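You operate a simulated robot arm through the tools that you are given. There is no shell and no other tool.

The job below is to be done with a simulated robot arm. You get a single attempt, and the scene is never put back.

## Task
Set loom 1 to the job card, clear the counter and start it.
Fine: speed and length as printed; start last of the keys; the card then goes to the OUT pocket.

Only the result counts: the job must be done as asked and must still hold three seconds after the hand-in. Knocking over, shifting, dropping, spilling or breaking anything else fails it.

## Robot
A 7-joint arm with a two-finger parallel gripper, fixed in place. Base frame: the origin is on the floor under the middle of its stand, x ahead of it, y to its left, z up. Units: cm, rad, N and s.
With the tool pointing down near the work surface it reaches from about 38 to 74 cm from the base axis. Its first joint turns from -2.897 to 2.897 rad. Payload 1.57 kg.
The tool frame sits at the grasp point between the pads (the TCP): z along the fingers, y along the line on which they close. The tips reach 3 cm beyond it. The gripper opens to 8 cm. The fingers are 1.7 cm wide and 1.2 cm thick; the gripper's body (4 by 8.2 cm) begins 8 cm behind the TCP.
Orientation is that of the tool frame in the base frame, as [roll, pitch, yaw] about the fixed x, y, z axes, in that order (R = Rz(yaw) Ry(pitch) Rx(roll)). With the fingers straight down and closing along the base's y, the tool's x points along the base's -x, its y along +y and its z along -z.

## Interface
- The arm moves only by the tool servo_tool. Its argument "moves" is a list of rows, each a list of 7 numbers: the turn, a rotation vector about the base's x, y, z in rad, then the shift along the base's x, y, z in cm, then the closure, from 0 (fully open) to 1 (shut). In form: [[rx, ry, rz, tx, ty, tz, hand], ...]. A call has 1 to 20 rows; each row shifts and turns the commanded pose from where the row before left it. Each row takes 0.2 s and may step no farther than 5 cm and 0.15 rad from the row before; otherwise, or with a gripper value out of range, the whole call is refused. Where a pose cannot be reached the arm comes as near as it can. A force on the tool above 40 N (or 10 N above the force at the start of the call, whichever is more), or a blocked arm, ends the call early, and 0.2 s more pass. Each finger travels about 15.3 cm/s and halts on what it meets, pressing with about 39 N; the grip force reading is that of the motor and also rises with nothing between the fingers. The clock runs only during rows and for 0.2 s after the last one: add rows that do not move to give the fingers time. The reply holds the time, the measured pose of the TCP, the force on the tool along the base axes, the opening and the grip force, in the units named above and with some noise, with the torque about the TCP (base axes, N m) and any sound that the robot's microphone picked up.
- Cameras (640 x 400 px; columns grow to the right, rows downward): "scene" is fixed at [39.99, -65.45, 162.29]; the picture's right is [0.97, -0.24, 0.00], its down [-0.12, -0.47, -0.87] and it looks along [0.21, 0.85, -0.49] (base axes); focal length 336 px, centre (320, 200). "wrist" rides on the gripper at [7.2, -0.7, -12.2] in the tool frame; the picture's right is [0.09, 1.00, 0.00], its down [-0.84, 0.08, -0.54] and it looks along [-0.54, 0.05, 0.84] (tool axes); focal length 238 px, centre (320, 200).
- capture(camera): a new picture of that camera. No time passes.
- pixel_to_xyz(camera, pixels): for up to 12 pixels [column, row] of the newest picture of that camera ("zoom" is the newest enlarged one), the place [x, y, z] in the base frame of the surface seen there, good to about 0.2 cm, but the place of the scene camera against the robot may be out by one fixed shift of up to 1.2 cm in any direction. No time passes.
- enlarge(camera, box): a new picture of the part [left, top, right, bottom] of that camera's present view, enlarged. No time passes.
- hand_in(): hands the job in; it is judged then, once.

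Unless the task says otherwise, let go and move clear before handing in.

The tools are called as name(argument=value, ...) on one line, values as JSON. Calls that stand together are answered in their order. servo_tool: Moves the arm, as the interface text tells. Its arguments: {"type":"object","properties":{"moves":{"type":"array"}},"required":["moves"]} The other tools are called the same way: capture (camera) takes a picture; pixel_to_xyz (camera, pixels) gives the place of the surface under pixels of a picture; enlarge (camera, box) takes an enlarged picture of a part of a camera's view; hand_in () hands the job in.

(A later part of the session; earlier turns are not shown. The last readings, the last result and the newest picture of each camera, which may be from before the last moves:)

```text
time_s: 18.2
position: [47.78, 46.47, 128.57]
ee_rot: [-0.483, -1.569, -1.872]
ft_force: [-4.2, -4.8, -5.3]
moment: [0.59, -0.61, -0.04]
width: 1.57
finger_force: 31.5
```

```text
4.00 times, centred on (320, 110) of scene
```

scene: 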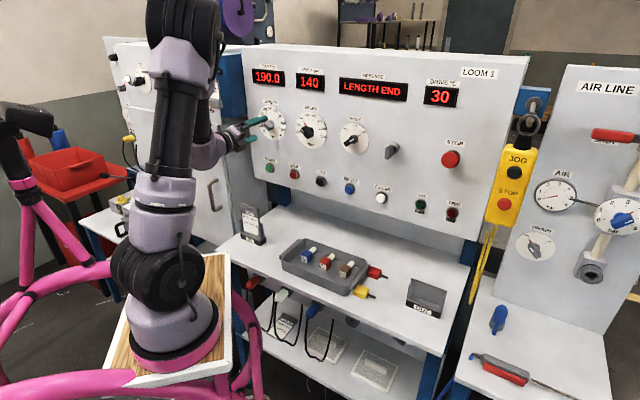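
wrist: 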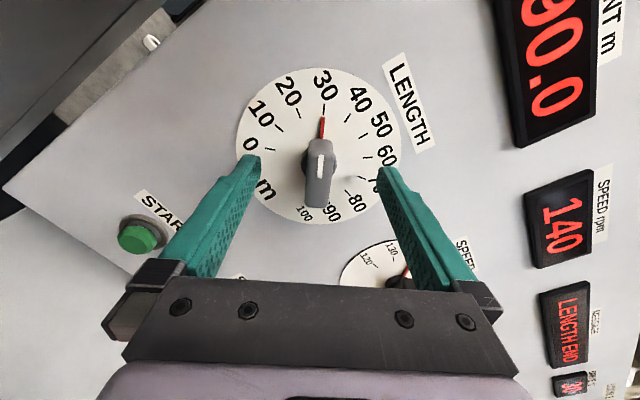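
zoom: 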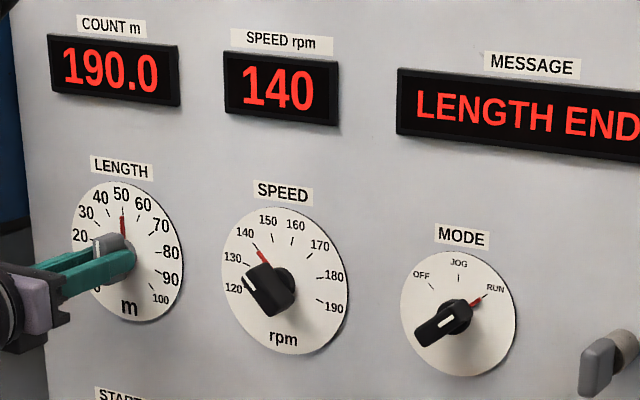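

The pointer sits on the 50 tick, in line with it as it was at 30. I release and check again.

servo_tool(moves=[[0, 0, 0, 0, 0, 0, 0.6], [0, 0, 0, 0, 0, 0, 0.2], [0, 0, 0, 0, 0, 0, 0]])

enlarge(camera="wrist", box=[280, 70, 376, 130])

```text
time_s: 19.0
position: [47.93, 46.45, 128.48]
ee_rot: [0.488, -1.57, -2.845]
ft_force: [0.2, -0.8, -0.3]
moment: [0.01, 0.0, -0.03]
width: 8.02
finger_force: 0.0
```

```text
6.67 times, centred on (328, 100) of wrist
```

zoom: 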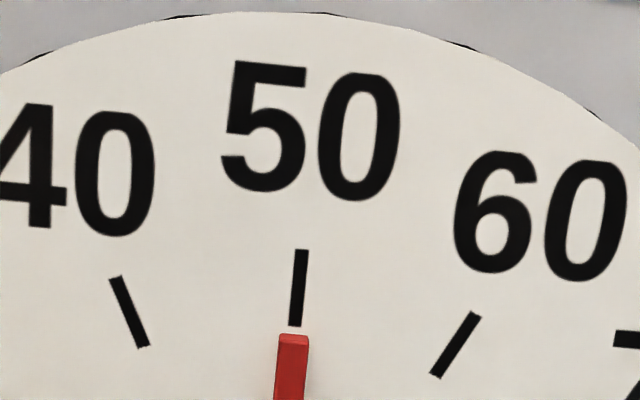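

LENGTH stays on 50 (the red pointer lines up with the tick at 297,290 in the zoom). I back off 5.5 cm, close the fingers, and check the protruding lever and keys in the scene before travelling to CLEAR.

servo_tool(moves=[[0, 0, 0, -0.97, -0.97, 0, 0], [0, 0, 0, -0.97, -0.97, 0, 0], [0, 0, 0, -0.97, -0.97, 0, 0], [0, 0, 0, -0.98, -0.98, 0, 0], [0, 0, 0, 0, 0, 0, 0.6], [0, 0, 0, 0, 0, 0, 1], [0, 0, 0, 0, 0, 0, 1]])

capture(camera="scene")

pixel_to_xyz(camera="scene", pixels=[[389, 152], [392, 146], [398, 148], [450, 158], [381, 198], [381, 195], [381, 201], [385, 203], [377, 197], [349, 139], [352, 136], [372, 206]])

enlarge(camera="scene", box=[340, 170, 420, 220])

```text
time_s: 20.6
position: [43.95, 42.34, 128.62]
ee_rot: [0.563, -1.568, -2.92]
ft_force: [-0.3, 1.1, -0.6]
moment: [0.0, -0.02, 0.04]
width: 0.0
finger_force: 21.3
```

```text
taken
```

scene: 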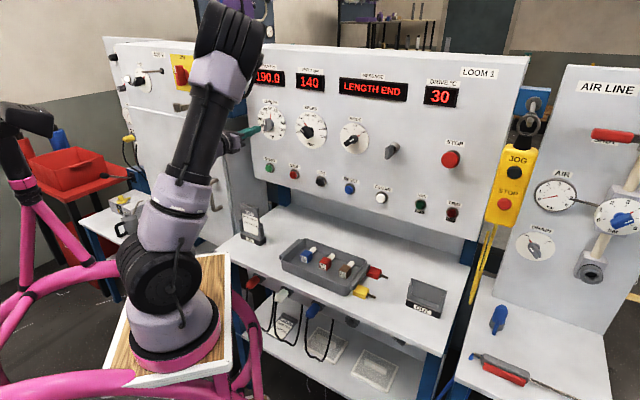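

```text
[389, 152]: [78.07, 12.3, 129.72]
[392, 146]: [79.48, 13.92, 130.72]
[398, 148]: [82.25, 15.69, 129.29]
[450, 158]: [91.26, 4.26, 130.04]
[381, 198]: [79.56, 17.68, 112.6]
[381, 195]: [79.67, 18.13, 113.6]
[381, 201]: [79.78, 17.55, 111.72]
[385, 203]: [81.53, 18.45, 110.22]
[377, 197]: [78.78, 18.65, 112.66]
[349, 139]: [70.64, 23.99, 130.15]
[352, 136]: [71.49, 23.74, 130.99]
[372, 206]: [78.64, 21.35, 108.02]
```

```text
8.00 times, centred on (380, 195) of scene
```

zoom: 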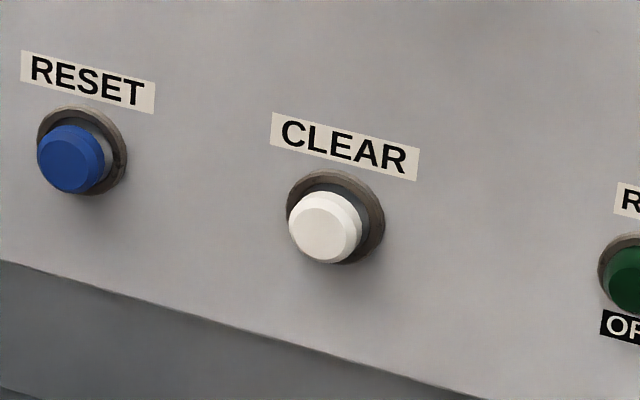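

The lever sticks out 6.4 cm but well above the key row, and my path keeps the tips about 6.5 cm off the panel. I travel diagonally to a standoff before CLEAR.

servo_tool(moves=[[0, 0, 0, 2.31, -2.285, -1.3, 1], [0, 0, 0, 2.31, -2.285, -1.3, 1], [0, 0, 0, 2.31, -2.285, -1.3, 1], [0, 0, 0, 2.31, -2.285, -1.3, 1], [0, 0, 0, 2.31, -2.285, -1.3, 1], [0, 0, 0, 2.31, -2.285, -1.3, 1], [0, 0, 0, 2.31, -2.285, -1.3, 1], [0, 0, 0, 0, 0, 0, 1]])

capture(camera="scene")

```text
time_s: 22.4
position: [61.18, 27.8, 119.56]
ee_rot: [0.46, -1.568, -2.815]
ft_force: [-0.5, 0.2, 0.7]
moment: [-0.02, 0.0, 0.0]
width: 0.0
finger_force: 21.4
out of reach, approached as far as the arm can: row 4, 5, 6
```

```text
taken
```

scene: 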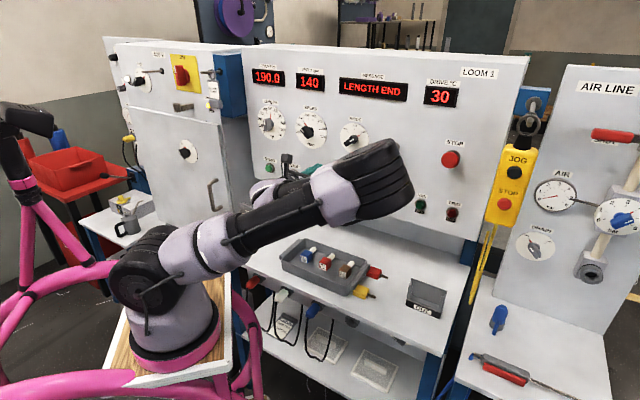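

The arm has swung its elbow to the right (black joint at 370,180), though the tool is at (61.2,27.8,119.6) with no forces. I check how close the elbow is to the panel before doing more.

pixel_to_xyz(camera="scene", pixels=[[400, 165], [385, 145], [370, 190], [410, 190], [330, 195], [270, 215], [200, 250], [350, 150], [405, 205], [320, 165]])

enlarge(camera="scene", box=[240, 110, 440, 235])

capture(camera="wrist")

```text
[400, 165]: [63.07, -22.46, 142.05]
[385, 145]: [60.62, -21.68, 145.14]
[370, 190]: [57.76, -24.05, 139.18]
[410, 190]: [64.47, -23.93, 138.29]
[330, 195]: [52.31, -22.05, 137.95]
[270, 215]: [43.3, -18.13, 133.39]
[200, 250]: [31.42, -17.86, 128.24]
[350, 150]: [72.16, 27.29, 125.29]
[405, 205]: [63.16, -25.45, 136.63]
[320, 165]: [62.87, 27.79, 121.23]
```

```text
3.20 times, centred on (340, 172) of scene
```

zoom: 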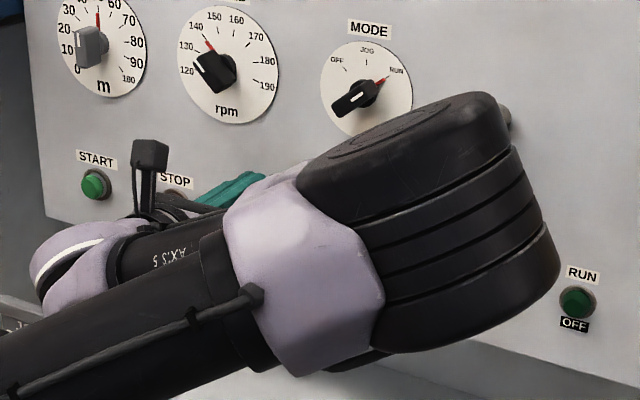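

```text
taken
```

wrist: 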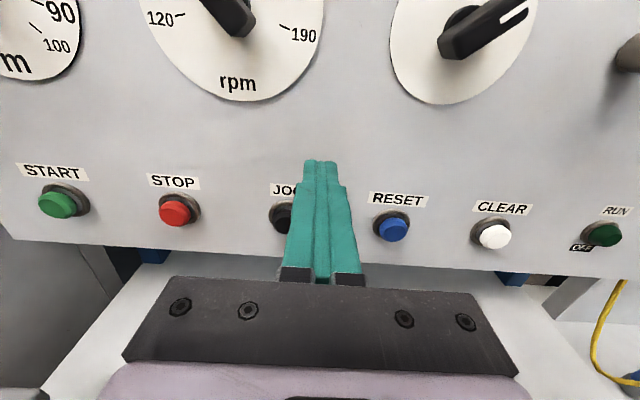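

The elbow is about 40 cm clear of the panel, and the wrist view shows the closed tips in front of JOG with CLEAR at (494,236). I continue toward CLEAR in small stages.

servo_tool(moves=[[0, 0, 0, 2.1, -2.1, -1.3, 1], [0, 0, 0, 2.1, -2.1, -1.3, 1], [0, 0, 0, 2.1, -2.1, -1.3, 1], [0, 0, 0, 0, 0, 0, 1]])

capture(camera="scene")

```text
time_s: 23.4
position: [67.81, 21.48, 115.69]
ee_rot: [0.598, -1.568, -2.953]
ft_force: [0.1, -0.2, 0.8]
moment: [0.0, 0.01, 0.01]
width: 0.0
finger_force: 21.1
```

```text
taken
```

scene: 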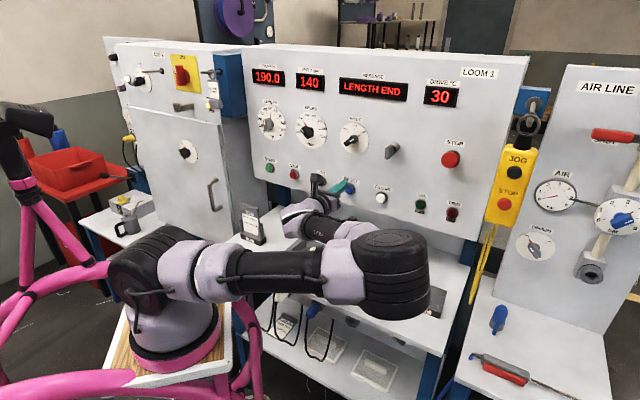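

The tool is at (67.8,21.5,115.7), on track, but the elbow sank (now around 400,275 in the picture). I check its height over the bench.

pixel_to_xyz(camera="scene", pixels=[[395, 245], [400, 290], [395, 312], [420, 270], [345, 290], [280, 270], [345, 245], [320, 225], [300, 215]])

capture(camera="wrist")

```text
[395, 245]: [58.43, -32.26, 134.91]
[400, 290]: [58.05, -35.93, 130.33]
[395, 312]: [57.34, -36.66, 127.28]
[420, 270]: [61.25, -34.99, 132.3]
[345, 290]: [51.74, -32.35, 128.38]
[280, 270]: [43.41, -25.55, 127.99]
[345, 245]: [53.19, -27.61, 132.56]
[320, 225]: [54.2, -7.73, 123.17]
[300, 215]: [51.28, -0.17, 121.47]
```

```text
taken
```

wrist: 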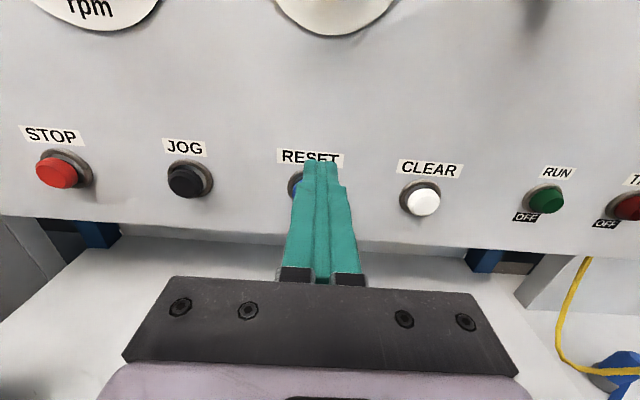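

The elbow is at z≈130, 40 cm above the bench, so it is safe. I zoom on CLEAR in the wrist view (424,201) to measure its face.

enlarge(camera="wrist", box=[384, 150, 480, 210])

```text
6.67 times, centred on (432, 180) of wrist
```

zoom: 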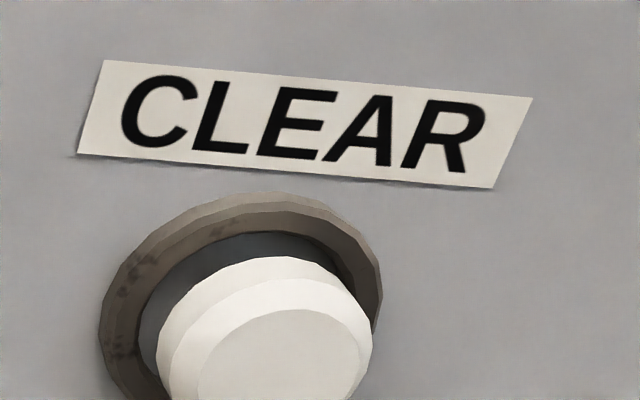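

enlarge(camera="wrist", box=[384, 170, 480, 230])

pixel_to_xyz(camera="zoom", pixels=[[280, 230], [280, 190], [280, 265], [240, 230], [320, 230], [240, 80], [110, 200], [375, 180], [450, 150], [240, 60]])

```text
6.67 times, centred on (432, 200) of wrist
```

zoom: 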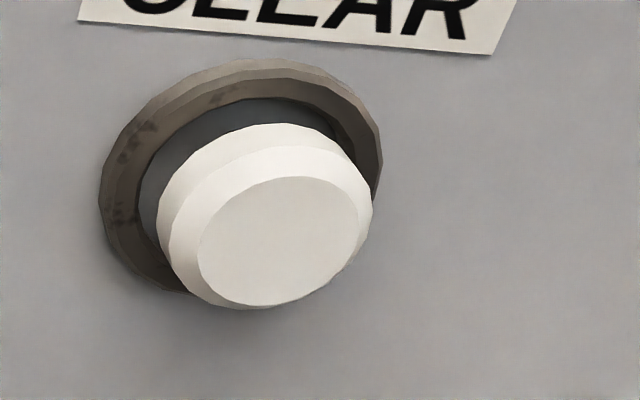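

```text
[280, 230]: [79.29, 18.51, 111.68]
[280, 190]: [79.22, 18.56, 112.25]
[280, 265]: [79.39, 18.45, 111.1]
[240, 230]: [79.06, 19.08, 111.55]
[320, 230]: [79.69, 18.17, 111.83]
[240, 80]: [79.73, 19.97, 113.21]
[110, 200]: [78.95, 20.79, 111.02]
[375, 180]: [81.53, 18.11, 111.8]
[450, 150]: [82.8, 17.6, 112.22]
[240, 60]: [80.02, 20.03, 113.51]
```

CLEAR's face centre is (79.3,18.5,111.7). I slide in line with it; the tips will then be 3 cm from its face.

servo_tool(moves=[[0, 0, 0, 2.41, -2.41, -1.33, 1], [0, 0, 0, 2.41, -2.41, -1.33, 1], [0, 0, 0, 2.42, -2.42, -1.34, 1], [0, 0, 0, 0, 0, 0, 1]])

capture(camera="scene")

capture(camera="wrist")

```text
time_s: 24.4
position: [74.63, 14.31, 111.57]
ee_rot: [0.521, -1.57, -2.877]
ft_force: [0.1, 0.1, -0.5]
moment: [-0.04, -0.02, -0.05]
width: 0.0
finger_force: 20.8
```

```text
taken
```

scene: 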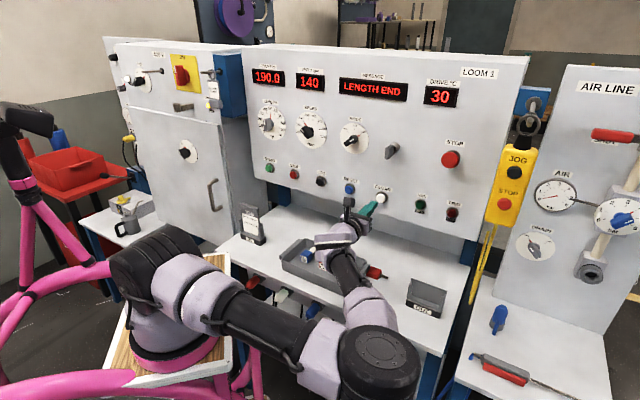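

```text
taken
```

wrist: 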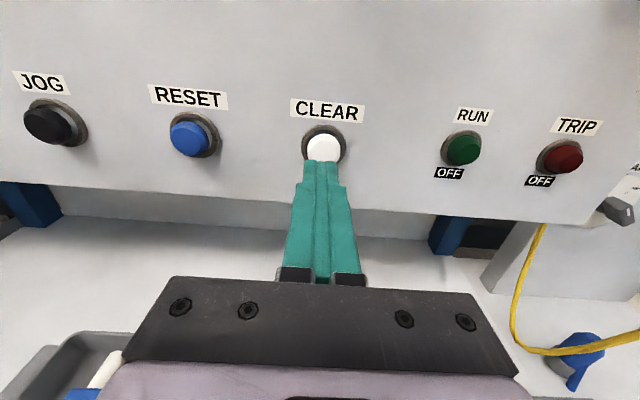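

The tips line up with CLEAR (322,147 vs tips at 322,160), 0.35 cm left of centre. I check the forearm's clearance over the tray before pressing.

pixel_to_xyz(camera="scene", pixels=[[345, 265], [352, 285], [335, 255], [325, 240], [370, 310], [375, 365], [350, 385], [240, 320], [350, 235], [360, 230]])

enlarge(camera="scene", box=[270, 180, 430, 280])

```text
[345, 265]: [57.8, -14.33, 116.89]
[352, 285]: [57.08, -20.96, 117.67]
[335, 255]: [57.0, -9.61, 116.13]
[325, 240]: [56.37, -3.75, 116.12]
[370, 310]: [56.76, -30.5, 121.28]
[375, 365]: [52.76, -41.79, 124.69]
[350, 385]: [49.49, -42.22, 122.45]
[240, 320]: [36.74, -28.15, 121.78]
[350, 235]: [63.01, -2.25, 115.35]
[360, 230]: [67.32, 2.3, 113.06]
```

```text
4.00 times, centred on (350, 230) of scene
```

zoom: 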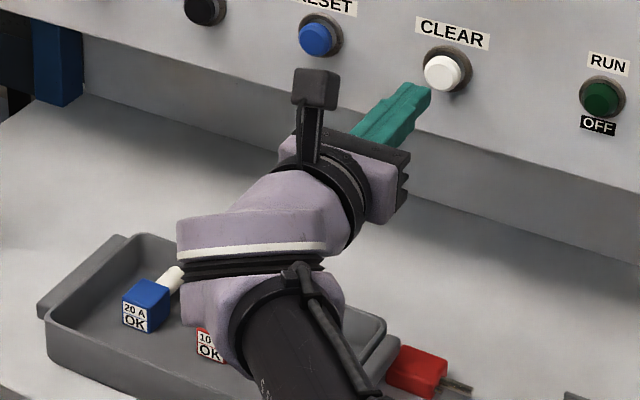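

The forearm is about 18 cm above the tray, fine. I correct the 0.35 cm, advance until the tips are just before CLEAR, then press in small steps.

servo_tool(moves=[[0, 0, 0, 0.25, -0.25, 0.12, 1], [0, 0, 0, 0.9, 0.9, 0, 1], [0, 0, 0, 0.9, 0.9, 0, 1], [0, 0, 0, 0, 0, 0, 1]])

capture(camera="wrist")

enlarge(camera="scene", box=[340, 170, 420, 220])

```text
time_s: 25.4
position: [76.71, 15.85, 112.0]
ee_rot: [0.328, -1.569, -2.685]
ft_force: [-0.3, 0.3, -0.3]
moment: [0.02, 0.0, -0.02]
width: 0.0
finger_force: 21.1
```

```text
taken
```

wrist: 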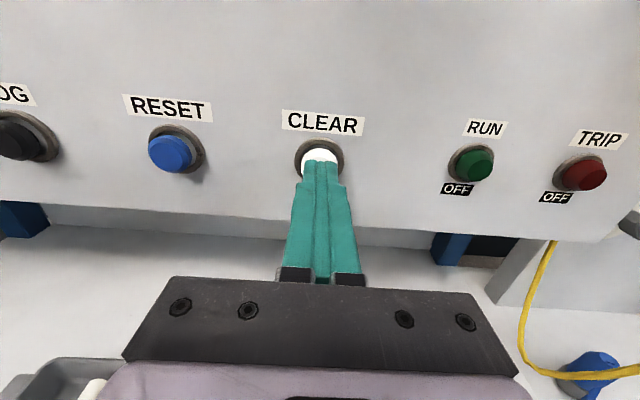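

```text
8.00 times, centred on (380, 195) of scene
```

zoom: 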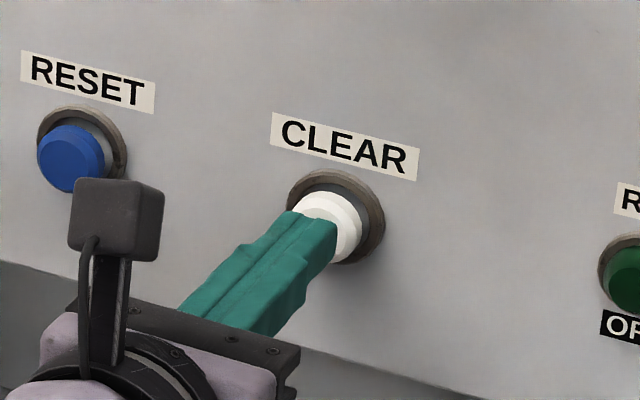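

The tips are centred on CLEAR, about 0.7 cm from its face. I push forward in small steps and watch force and sound.

servo_tool(moves=[[0, 0, 0, 0.2, 0.2, 0, 1], [0, 0, 0, 0.2, 0.2, 0, 1], [0, 0, 0, 0.15, 0.15, 0, 1], [0, 0, 0, 0.15, 0.15, 0, 1]])

enlarge(camera="scene", box=[240, 60, 400, 160])

```text
time_s: 26.4
position: [77.48, 16.49, 111.91]
ee_rot: [0.256, -1.569, -2.612]
ft_force: [0.4, -1.5, -0.6]
moment: [0.03, 0.01, -0.01]
width: 0.01
finger_force: 21.7
```

```text
4.00 times, centred on (320, 110) of scene
```

zoom: 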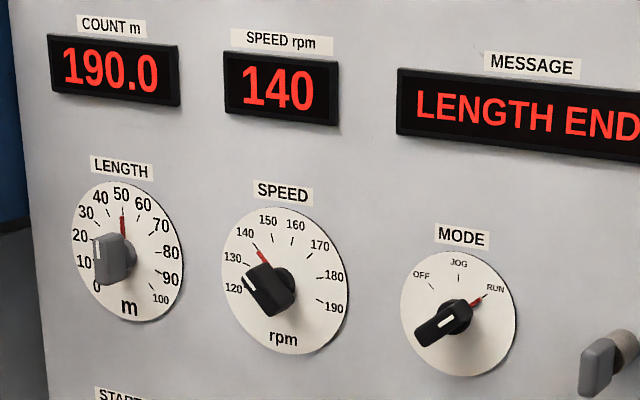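

No press yet (force near zero, count still 190.0). I push further in small steps.

servo_tool(moves=[[0, 0, 0, 0.15, 0.15, 0, 1], [0, 0, 0, 0.15, 0.15, 0, 1], [0, 0, 0, 0, 0, 0, 1]])

enlarge(camera="scene", box=[240, 60, 400, 160])

enlarge(camera="scene", box=[340, 170, 420, 220])

```text
time_s: 27.2
position: [77.56, 16.77, 111.83]
ee_rot: [0.588, -1.569, -2.943]
ft_force: [-6.7, -9.3, 2.2]
moment: [-0.06, -0.07, -0.08]
width: 0.0
finger_force: 21.7
heard: click
```

```text
4.00 times, centred on (320, 110) of scene
```

zoom: 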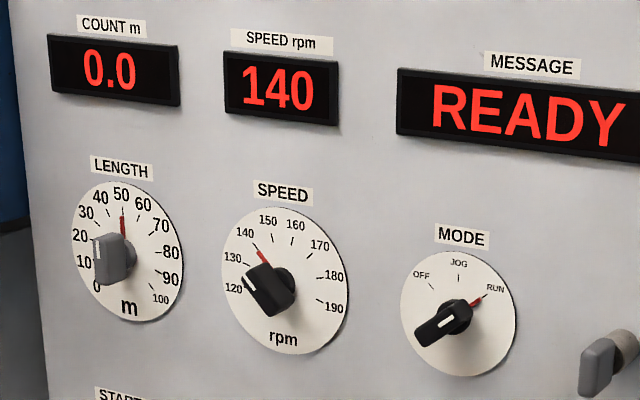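

```text
8.00 times, centred on (380, 195) of scene
```

zoom: 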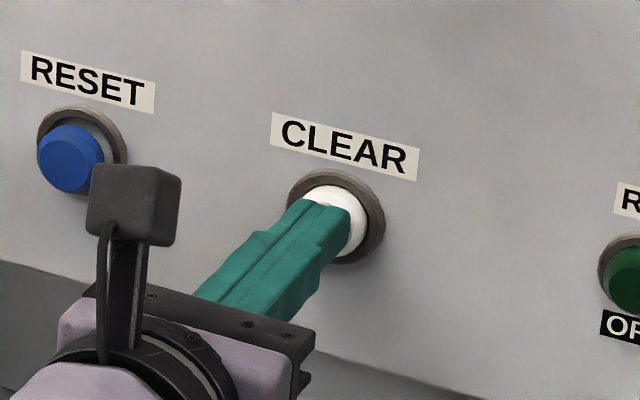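

A click was heard, the count reads 0.0 and the message is READY. I back straight off and slide left toward START in stages, keeping tips about 3 cm off the key faces.

servo_tool(moves=[[0, 0, 0, -0.9, -0.9, 0, 1], [0, 0, 0, -0.9, -0.9, 0, 1], [0, 0, 0, -0.8, -0.8, 0, 1], [0, 0, 0, 0, 0, 0, 1]])

servo_tool(moves=[[0, 0, 0, -2.3, 2.3, 0, 1], [0, 0, 0, -2.3, 2.3, 0, 1], [0, 0, 0, -2.3, 2.3, 0, 1], [0, 0, 0, 0, 0, 0, 1]])

capture(camera="scene")

```text
time_s: 28.2
position: [74.81, 14.28, 111.68]
ee_rot: [0.526, -1.569, -2.881]
ft_force: [-0.2, 0.3, -0.4]
moment: [-0.01, 0.0, 0.0]
width: 0.01
finger_force: 21.6
```

```text
time_s: 29.2
position: [68.08, 21.28, 111.79]
ee_rot: [-2.708, -1.57, 0.352]
ft_force: [-0.8, -0.6, 0.2]
moment: [0.0, 0.04, -0.03]
width: 0.0
finger_force: 21.1
```

```text
taken
```

scene: 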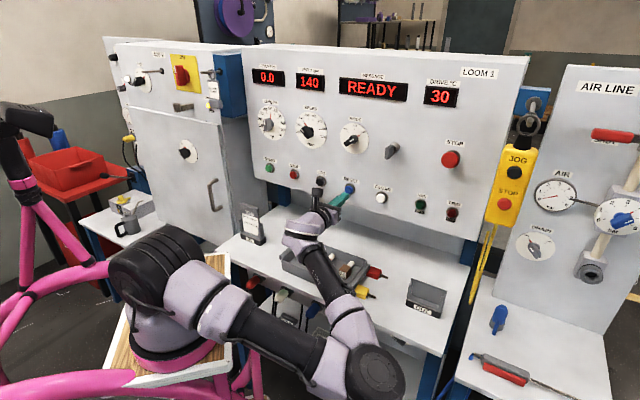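

The tool is in front of RESET, but the elbow stays at the right (375,370). I check the forearm and elbow heights before going on.

pixel_to_xyz(camera="scene", pixels=[[322, 260], [330, 280], [345, 310], [375, 370], [265, 340], [305, 235], [240, 310], [350, 385]])

enlarge(camera="scene", box=[240, 190, 440, 315])

```text
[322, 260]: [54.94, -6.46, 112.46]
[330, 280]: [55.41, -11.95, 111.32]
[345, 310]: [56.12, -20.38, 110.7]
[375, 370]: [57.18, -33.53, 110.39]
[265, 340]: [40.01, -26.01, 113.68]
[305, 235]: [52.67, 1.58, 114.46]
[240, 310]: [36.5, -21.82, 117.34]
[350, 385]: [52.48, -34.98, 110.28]
```

```text
3.20 times, centred on (340, 252) of scene
```

zoom: 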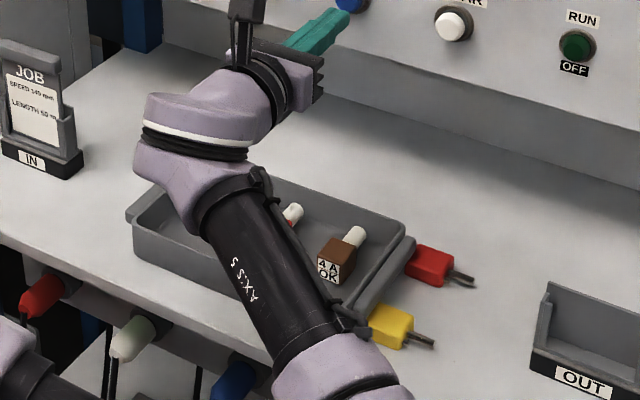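

The elbow top has dropped to z≈110; it follows the tool height. I raise the tool 8 cm here first, so the elbow rises, and then look again.

servo_tool(moves=[[0, 0, 0, 0, 0, 2.7, 1], [0, 0, 0, 0, 0, 2.7, 1], [0, 0, 0, 0, 0, 2.6, 1], [0, 0, 0, 0, 0, 0, 1]])

capture(camera="scene")

```text
time_s: 30.2
position: [67.89, 21.08, 119.97]
ee_rot: [0.46, -1.567, -2.817]
ft_force: [0.8, -0.3, 0.6]
moment: [0.01, 0.01, 0.02]
width: 0.01
finger_force: 21.5
```

```text
taken
```

scene: 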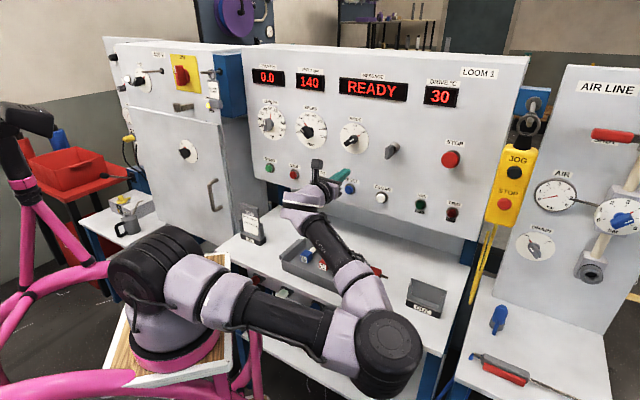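

The elbow rose a bit with it. I slide left at this height in stages.

servo_tool(moves=[[0, 0, 0, -2.3, 2.3, 0, 1], [0, 0, 0, -2.3, 2.3, 0, 1], [0, 0, 0, -2.3, 2.3, 0, 1], [0, 0, 0, 0, 0, 0, 1]])

capture(camera="scene")

pixel_to_xyz(camera="scene", pixels=[[375, 350], [340, 300], [310, 250], [350, 380], [260, 300]])

```text
time_s: 31.2
position: [61.01, 28.01, 119.79]
ee_rot: [0.508, -1.57, -2.863]
ft_force: [-0.9, 0.4, -0.3]
moment: [-0.03, -0.02, -0.01]
width: 0.0
finger_force: 20.9
```

```text
taken
```

scene: 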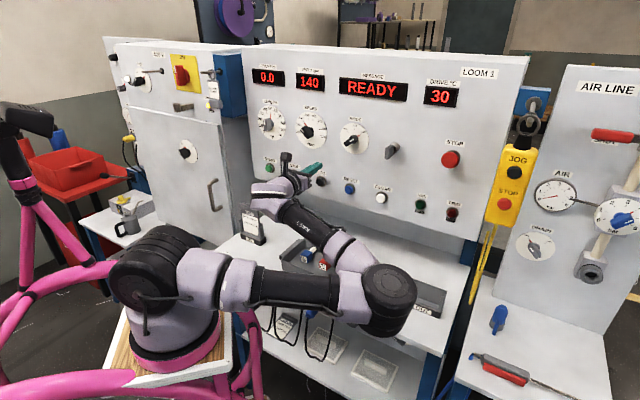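

```text
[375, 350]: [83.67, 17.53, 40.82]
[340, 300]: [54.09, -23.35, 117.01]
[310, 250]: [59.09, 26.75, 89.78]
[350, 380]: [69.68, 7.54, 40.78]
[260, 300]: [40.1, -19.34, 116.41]
```

The elbow now sits around (388,295) at z≈117 and the tool is in front of JOG, all free. I continue left.

servo_tool(moves=[[0, 0, 0, -2.3, 2.3, 0, 1], [0, 0, 0, -2.3, 2.3, 0, 1], [0, 0, 0, -2.3, 2.3, 0, 1], [0, 0, 0, 0, 0, 0, 1]])

capture(camera="scene")

pixel_to_xyz(camera="scene", pixels=[[375, 300], [340, 270], [310, 235], [390, 260], [260, 280], [380, 320]])

```text
time_s: 32.2
position: [54.35, 34.78, 120.05]
ee_rot: [0.52, -1.568, -2.877]
ft_force: [0.0, -1.0, -0.9]
moment: [-0.04, 0.05, 0.02]
width: 0.0
finger_force: 21.0
```

```text
taken
```

scene: 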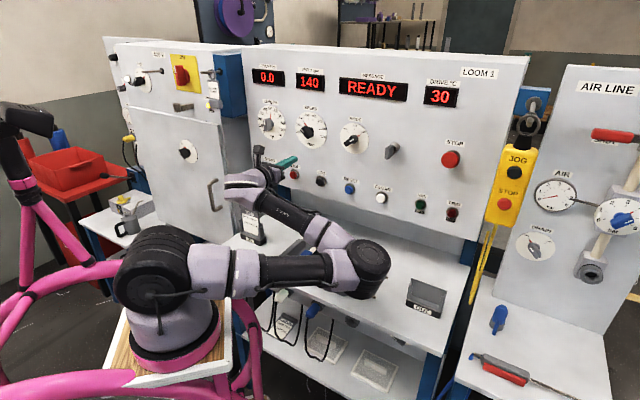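

```text
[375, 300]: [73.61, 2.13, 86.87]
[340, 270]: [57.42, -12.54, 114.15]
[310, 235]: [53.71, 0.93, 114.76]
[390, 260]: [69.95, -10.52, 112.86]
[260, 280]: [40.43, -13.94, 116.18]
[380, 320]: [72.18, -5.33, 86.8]
```

The elbow is at about (65,-12,112), still well above the bench (86.8). I go on to a spot in line with START and look with both cameras.

servo_tool(moves=[[0, 0, 0, -2.45, 2.45, 0, 1], [0, 0, 0, -2.45, 2.45, 0, 1], [0, 0, 0, -2.45, 2.45, 0, 1], [0, 0, 0, -2.45, 2.45, 0, 1], [0, 0, 0, 0, 0, 0, 1]])

capture(camera="scene")

capture(camera="wrist")

pixel_to_xyz(camera="scene", pixels=[[345, 240], [350, 260], [320, 250], [280, 225], [270, 260], [350, 270]])

```text
time_s: 33.4
position: [44.3, 44.47, 120.05]
ee_rot: [0.575, -1.569, -2.934]
ft_force: [-0.6, 0.1, -0.3]
moment: [-0.02, 0.01, 0.03]
width: 0.0
finger_force: 21.1
```

```text
taken
```

scene: 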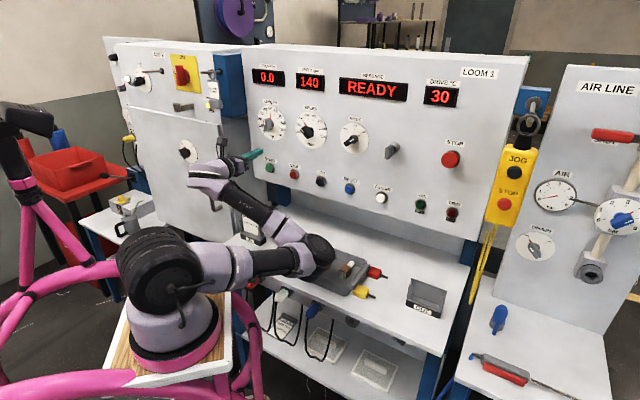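

```text
taken
```

wrist: 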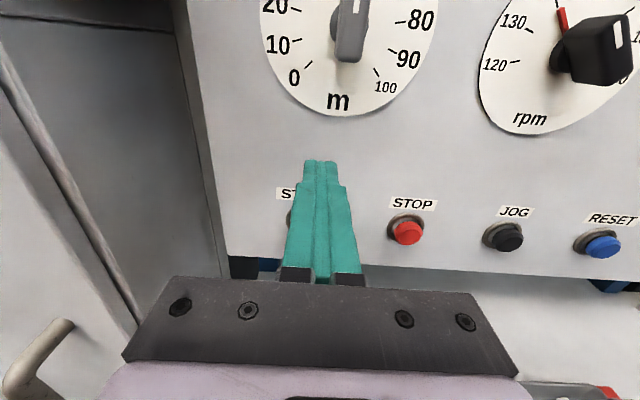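

```text
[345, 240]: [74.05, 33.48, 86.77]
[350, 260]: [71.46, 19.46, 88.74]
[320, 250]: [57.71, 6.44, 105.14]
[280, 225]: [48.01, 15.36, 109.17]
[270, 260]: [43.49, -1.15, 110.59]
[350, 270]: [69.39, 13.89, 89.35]
```

The elbow now hovers above the tray (320,250, z≈105), so lowering could bring it close to the fuses. I look closely before descending.

enlarge(camera="scene", box=[180, 150, 400, 288])

pixel_to_xyz(camera="zoom", pixels=[[420, 260], [400, 310], [360, 350], [330, 260], [300, 220], [200, 310], [200, 350], [260, 250], [440, 340], [490, 345], [310, 360], [420, 300]])

```text
2.90 times, centred on (290, 219) of scene
```

zoom: 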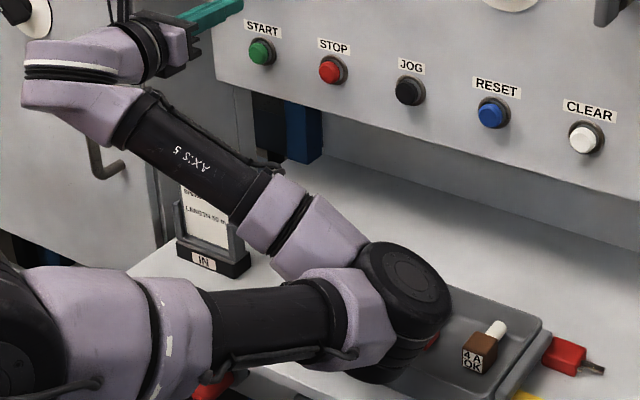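

```text
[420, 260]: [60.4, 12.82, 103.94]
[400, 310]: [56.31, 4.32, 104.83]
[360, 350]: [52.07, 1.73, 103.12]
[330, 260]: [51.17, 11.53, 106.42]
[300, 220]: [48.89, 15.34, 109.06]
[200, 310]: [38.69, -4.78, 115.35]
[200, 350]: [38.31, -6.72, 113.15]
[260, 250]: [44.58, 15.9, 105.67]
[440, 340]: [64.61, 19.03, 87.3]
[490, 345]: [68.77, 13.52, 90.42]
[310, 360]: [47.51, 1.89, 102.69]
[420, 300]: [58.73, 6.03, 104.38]
```

The elbow's black drum top is at z≈104 and its underside may be near the tray. I measure its lower edge.

enlarge(camera="scene", box=[270, 225, 366, 285])

pixel_to_xyz(camera="zoom", pixels=[[350, 120], [420, 180], [340, 250], [320, 270], [290, 325], [400, 260], [380, 235], [330, 290], [240, 330], [300, 310], [410, 210], [240, 280]])

```text
6.67 times, centred on (318, 255) of scene
```

zoom: 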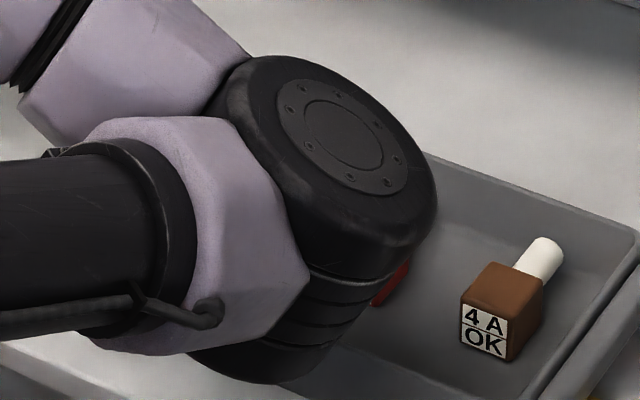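

```text
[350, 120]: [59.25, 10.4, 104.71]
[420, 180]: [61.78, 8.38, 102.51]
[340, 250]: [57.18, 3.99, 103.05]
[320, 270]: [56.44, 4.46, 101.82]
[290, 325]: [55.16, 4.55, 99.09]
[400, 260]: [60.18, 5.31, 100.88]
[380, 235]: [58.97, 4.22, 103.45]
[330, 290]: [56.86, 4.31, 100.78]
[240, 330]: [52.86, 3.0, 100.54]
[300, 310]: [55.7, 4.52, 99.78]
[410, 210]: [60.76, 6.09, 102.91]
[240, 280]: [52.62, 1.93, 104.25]
```

The drum's underside is only about 4 cm above the tray, so I must not lower the wrist like this. Instead I tilt the fingers 30° downward, which raises the wrist and elbow, and press START with the tips at that angle; I begin with half the tilt and check the elbow.

servo_tool(moves=[[-0.0926, 0.0926, 0, 0, 0, 0.4, 1], [-0.0926, 0.0926, 0, 0, 0, 0.4, 1], [0, 0, 0, 0, 0, 0, 1]])

capture(camera="scene")

enlarge(camera="scene", box=[180, 150, 400, 288])

```text
time_s: 34.2
position: [44.38, 44.64, 120.61]
ee_rot: [3.14, -1.308, 0.787]
ft_force: [0.9, 0.4, 0.3]
moment: [0.0, -0.03, -0.02]
width: 0.0
finger_force: 21.4
```

```text
taken
```

scene: 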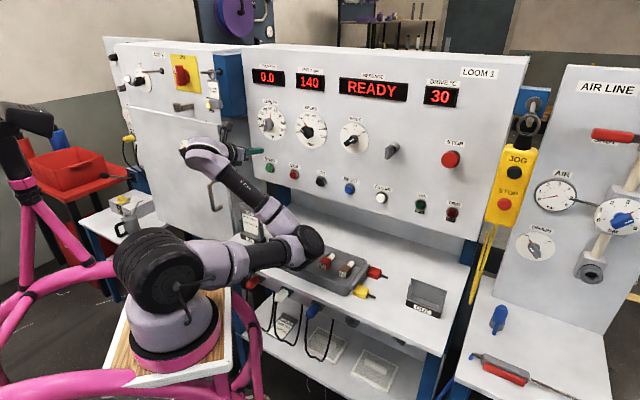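

```text
2.90 times, centred on (290, 219) of scene
```

zoom: 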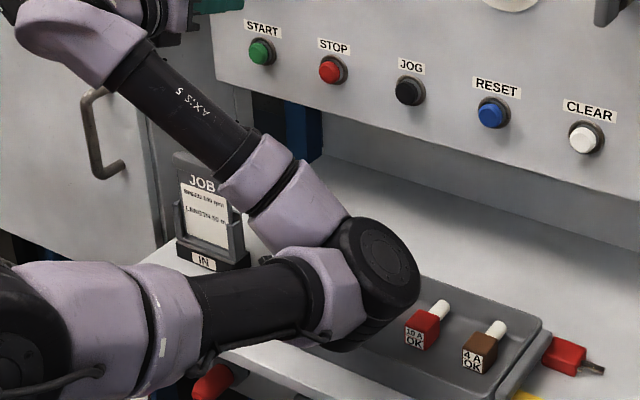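

The tilt follows. I measure the elbow drum's height again at this point.

pixel_to_xyz(camera="zoom", pixels=[[390, 255], [390, 300], [340, 340], [300, 330], [220, 340], [250, 300], [330, 225], [210, 230], [360, 320]])

capture(camera="wrist")

```text
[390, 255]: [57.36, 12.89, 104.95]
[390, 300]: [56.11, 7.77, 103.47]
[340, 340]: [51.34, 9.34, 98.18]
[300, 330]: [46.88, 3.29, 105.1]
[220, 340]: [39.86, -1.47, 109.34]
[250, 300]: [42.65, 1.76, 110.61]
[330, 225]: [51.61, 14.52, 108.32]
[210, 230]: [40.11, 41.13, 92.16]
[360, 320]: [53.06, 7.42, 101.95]
```

```text
taken
```

wrist: 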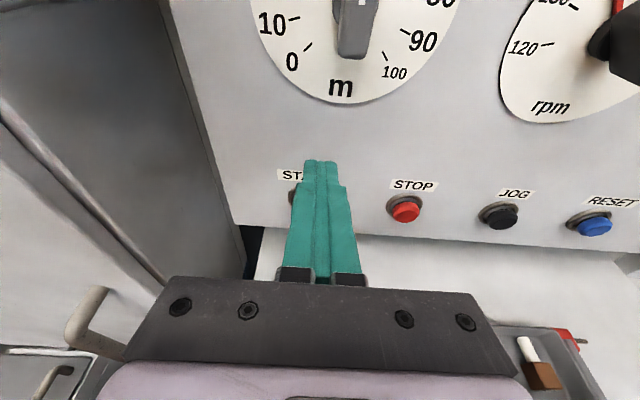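

The drum is still low (underside around z 97), so instead of descending I raise the tool 10 cm here to bring the elbow up and see how it behaves.

servo_tool(moves=[[0, 0, 0, 0, 0, 3.3, 1], [0, 0, 0, 0, 0, 3.3, 1], [0, 0, 0, 0, 0, 3.4, 1], [0, 0, 0, 0, 0, 0, 1]])

capture(camera="scene")

```text
time_s: 35.2
position: [44.73, 44.64, 130.44]
ee_rot: [3.141, -1.305, 0.786]
ft_force: [0.4, 1.0, -0.4]
moment: [0.01, -0.03, 0.05]
width: 0.0
finger_force: 21.2
```

```text
taken
```

scene: 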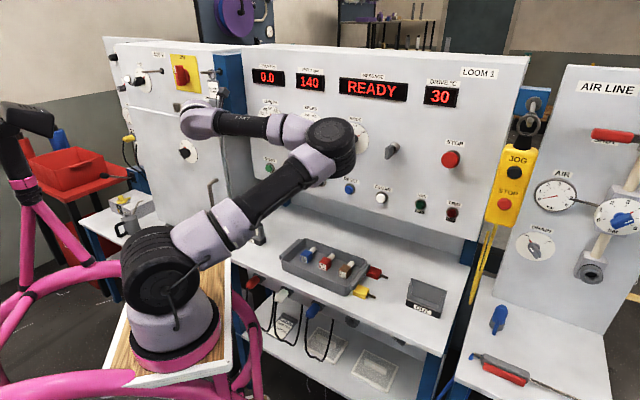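

Raising the tool brought the elbow up strongly (now at about 330,145). I check its distance from the panel.

pixel_to_xyz(camera="scene", pixels=[[330, 130], [335, 155], [345, 165], [355, 150], [310, 160], [270, 190], [210, 230], [265, 125], [205, 120], [300, 130], [160, 275]])

enlarge(camera="scene", box=[170, 80, 394, 220])

capture(camera="wrist")

```text
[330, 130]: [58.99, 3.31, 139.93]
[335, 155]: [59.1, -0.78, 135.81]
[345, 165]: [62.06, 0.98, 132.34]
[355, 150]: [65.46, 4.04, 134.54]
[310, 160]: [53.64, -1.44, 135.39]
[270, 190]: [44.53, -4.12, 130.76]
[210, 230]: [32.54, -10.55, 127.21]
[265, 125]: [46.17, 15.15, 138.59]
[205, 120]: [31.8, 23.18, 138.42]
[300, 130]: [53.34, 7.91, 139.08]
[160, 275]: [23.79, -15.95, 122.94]
```

```text
2.86 times, centred on (282, 150) of scene
```

zoom: 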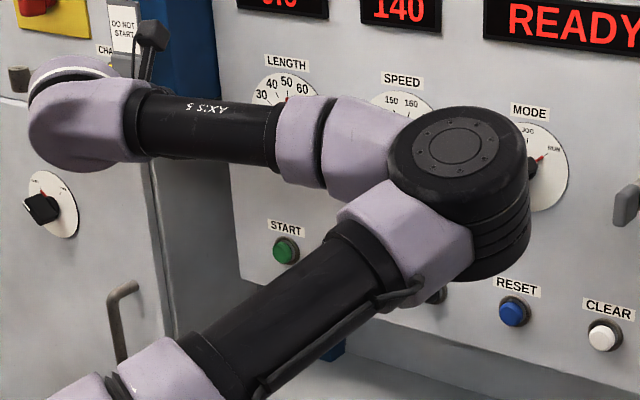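

```text
taken
```

wrist: 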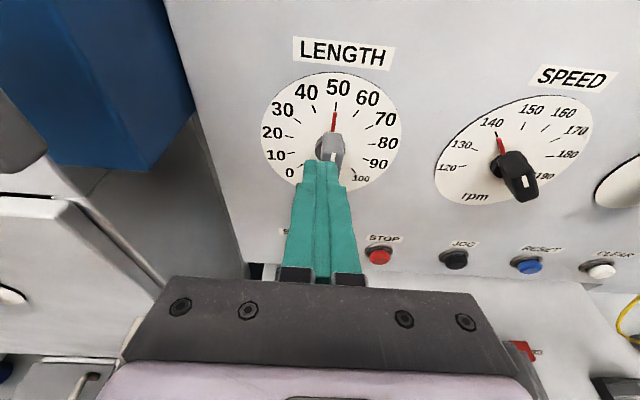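

There is a tag reading "DO NOT START" on the left cabinet (around 213,87). I read that more closely before starting anything.

enlarge(camera="scene", box=[150, 45, 246, 105])

enlarge(camera="scene", box=[196, 70, 236, 95])

enlarge(camera="scene", box=[100, 35, 196, 95])

```text
6.67 times, centred on (198, 75) of scene
```

zoom: 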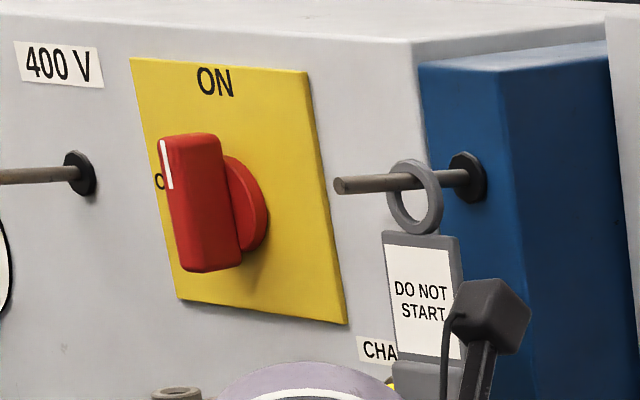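

```text
16.00 times, centred on (216, 82) of scene
```

zoom: 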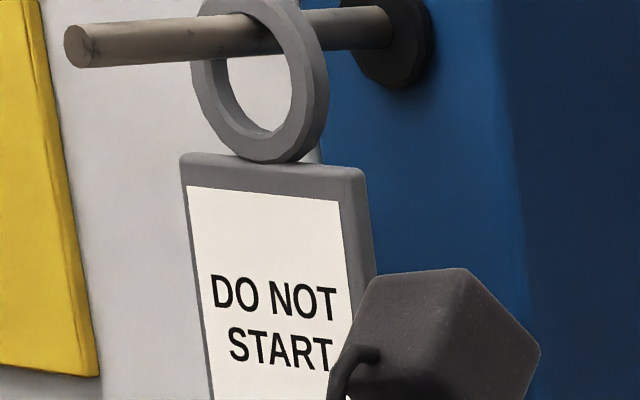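

```text
6.67 times, centred on (148, 65) of scene
```

zoom: 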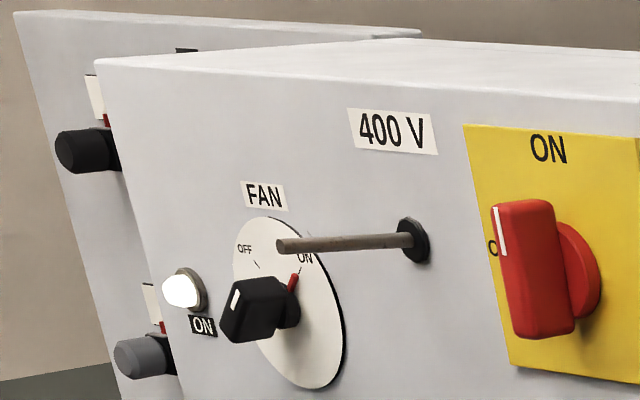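

The tag hangs on a storage peg of the neighbouring 400 V cabinet beside the isolator, not on loom 1; its lower text is hidden by my camera, so I will look again when it is unobstructed. Meanwhile I tilt the fingers further down (to 45°) here and watch the elbow.

servo_tool(moves=[[-0.0926, 0.0926, 0, 0, 0, 0, 1], [-0.0926, 0.0926, 0, 0, 0, 0, 1], [-0.0926, 0.0926, 0, 0, 0, 0, 1], [0, 0, 0, 0, 0, 0, 1]])

capture(camera="scene")

enlarge(camera="scene", box=[196, 60, 236, 110])

```text
time_s: 36.2
position: [44.71, 44.81, 130.77]
ee_rot: [-3.141, -0.916, 0.786]
ft_force: [0.4, 0.2, -0.7]
moment: [0.01, 0.02, -0.01]
width: 0.01
finger_force: 20.8
```

```text
taken
```

scene: 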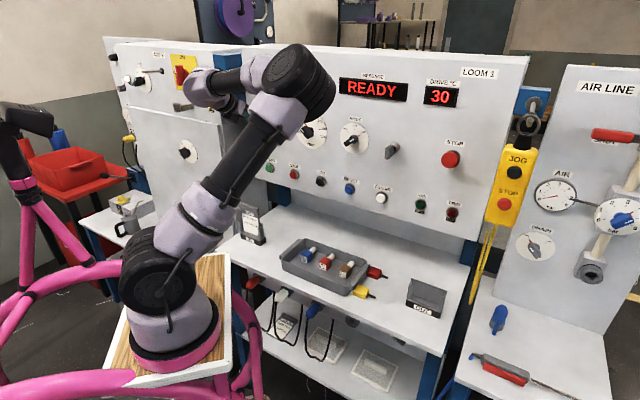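

```text
8.00 times, centred on (216, 85) of scene
```

zoom: 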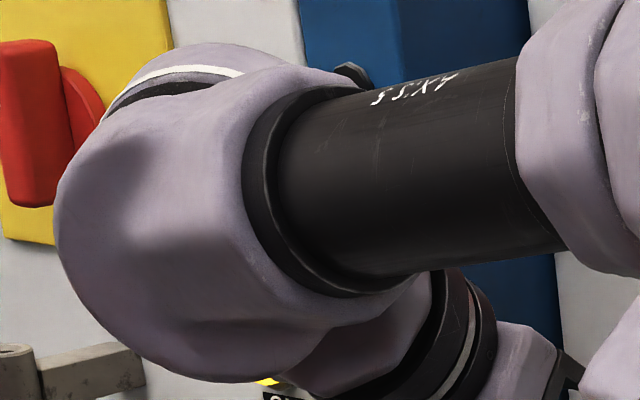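

The elbow is now high again (295,75) with the tool tilted about 37° down. I look with the wrist camera for START.

capture(camera="wrist")

pixel_to_xyz(camera="scene", pixels=[[295, 75], [310, 85], [205, 95], [230, 80], [269, 168], [270, 165], [268, 171], [230, 110]])

enlarge(camera="scene", box=[250, 145, 314, 185])

```text
taken
```

wrist: 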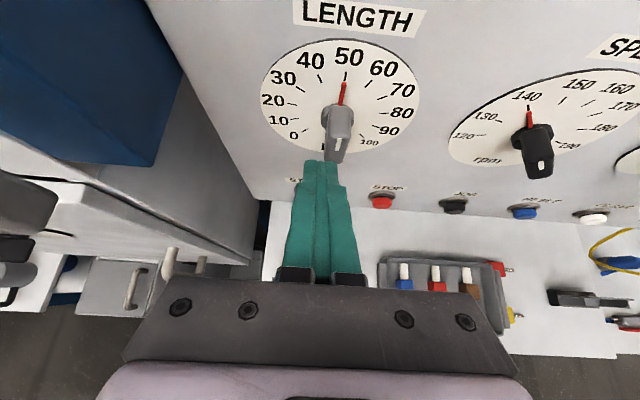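

```text
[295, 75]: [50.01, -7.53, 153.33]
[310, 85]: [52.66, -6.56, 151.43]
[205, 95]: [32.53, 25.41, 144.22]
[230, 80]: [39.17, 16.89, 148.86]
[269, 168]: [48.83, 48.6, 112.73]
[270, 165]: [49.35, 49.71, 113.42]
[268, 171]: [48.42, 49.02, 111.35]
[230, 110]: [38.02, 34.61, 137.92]
```

```text
10.00 times, centred on (282, 165) of scene
```

zoom: 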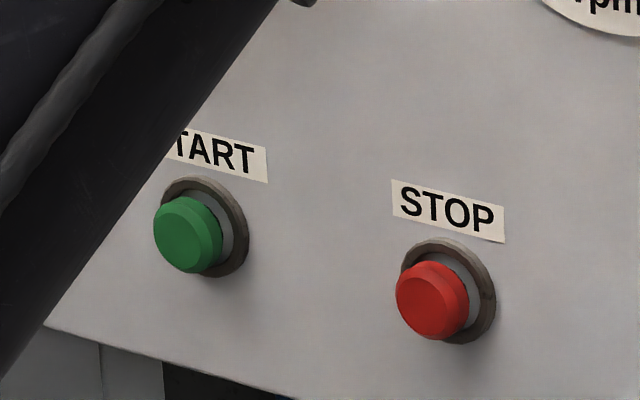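

START's green face is at (182,235) in this zoom; I measure it (and STOP for the key spacing).

pixel_to_xyz(camera="zoom", pixels=[[182, 235], [182, 225], [182, 245], [172, 235], [192, 235], [182, 260], [430, 300], [430, 290], [430, 310], [420, 300], [440, 300]])

```text
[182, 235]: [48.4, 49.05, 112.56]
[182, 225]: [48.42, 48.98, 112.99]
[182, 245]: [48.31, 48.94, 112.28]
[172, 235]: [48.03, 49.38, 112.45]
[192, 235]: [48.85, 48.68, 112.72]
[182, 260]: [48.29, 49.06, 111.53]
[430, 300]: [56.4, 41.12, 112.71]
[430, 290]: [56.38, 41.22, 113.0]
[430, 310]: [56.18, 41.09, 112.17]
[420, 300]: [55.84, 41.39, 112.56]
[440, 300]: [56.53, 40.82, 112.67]
```

START's face centre is about (48.5,49.5,111.75) after correction. I lower the tool in stages at this tilt, first 9 cm, keeping clear of the LENGTH knob.

servo_tool(moves=[[0, 0, 0, -0.9, -0.5, 0, 1], [0, 0, 0, 0, 0, -3, 1], [0, 0, 0, 0, 0, -3, 1], [0, 0, 0, 0, 0, -3, 1], [0, 0, 0, 0, 0, 0, 1]])

capture(camera="scene")

capture(camera="wrist")

```text
time_s: 37.4
position: [43.75, 44.42, 121.8]
ee_rot: [3.142, -0.918, 0.787]
ft_force: [0.5, 0.0, 0.2]
moment: [-0.02, -0.02, -0.01]
width: 0.01
finger_force: 21.1
```

```text
taken
```

scene: 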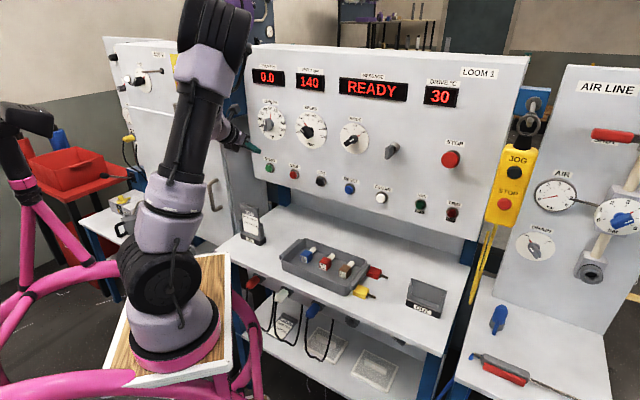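

```text
taken
```

wrist: 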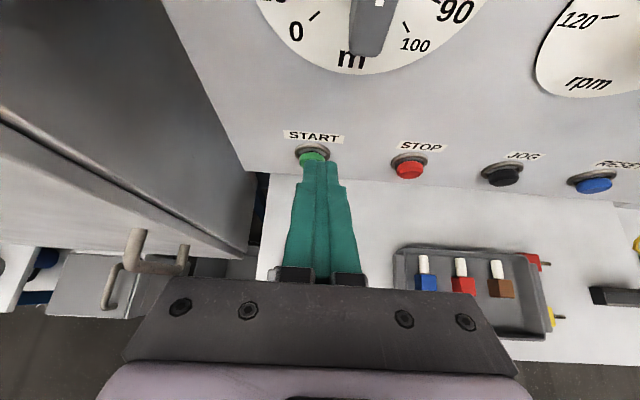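

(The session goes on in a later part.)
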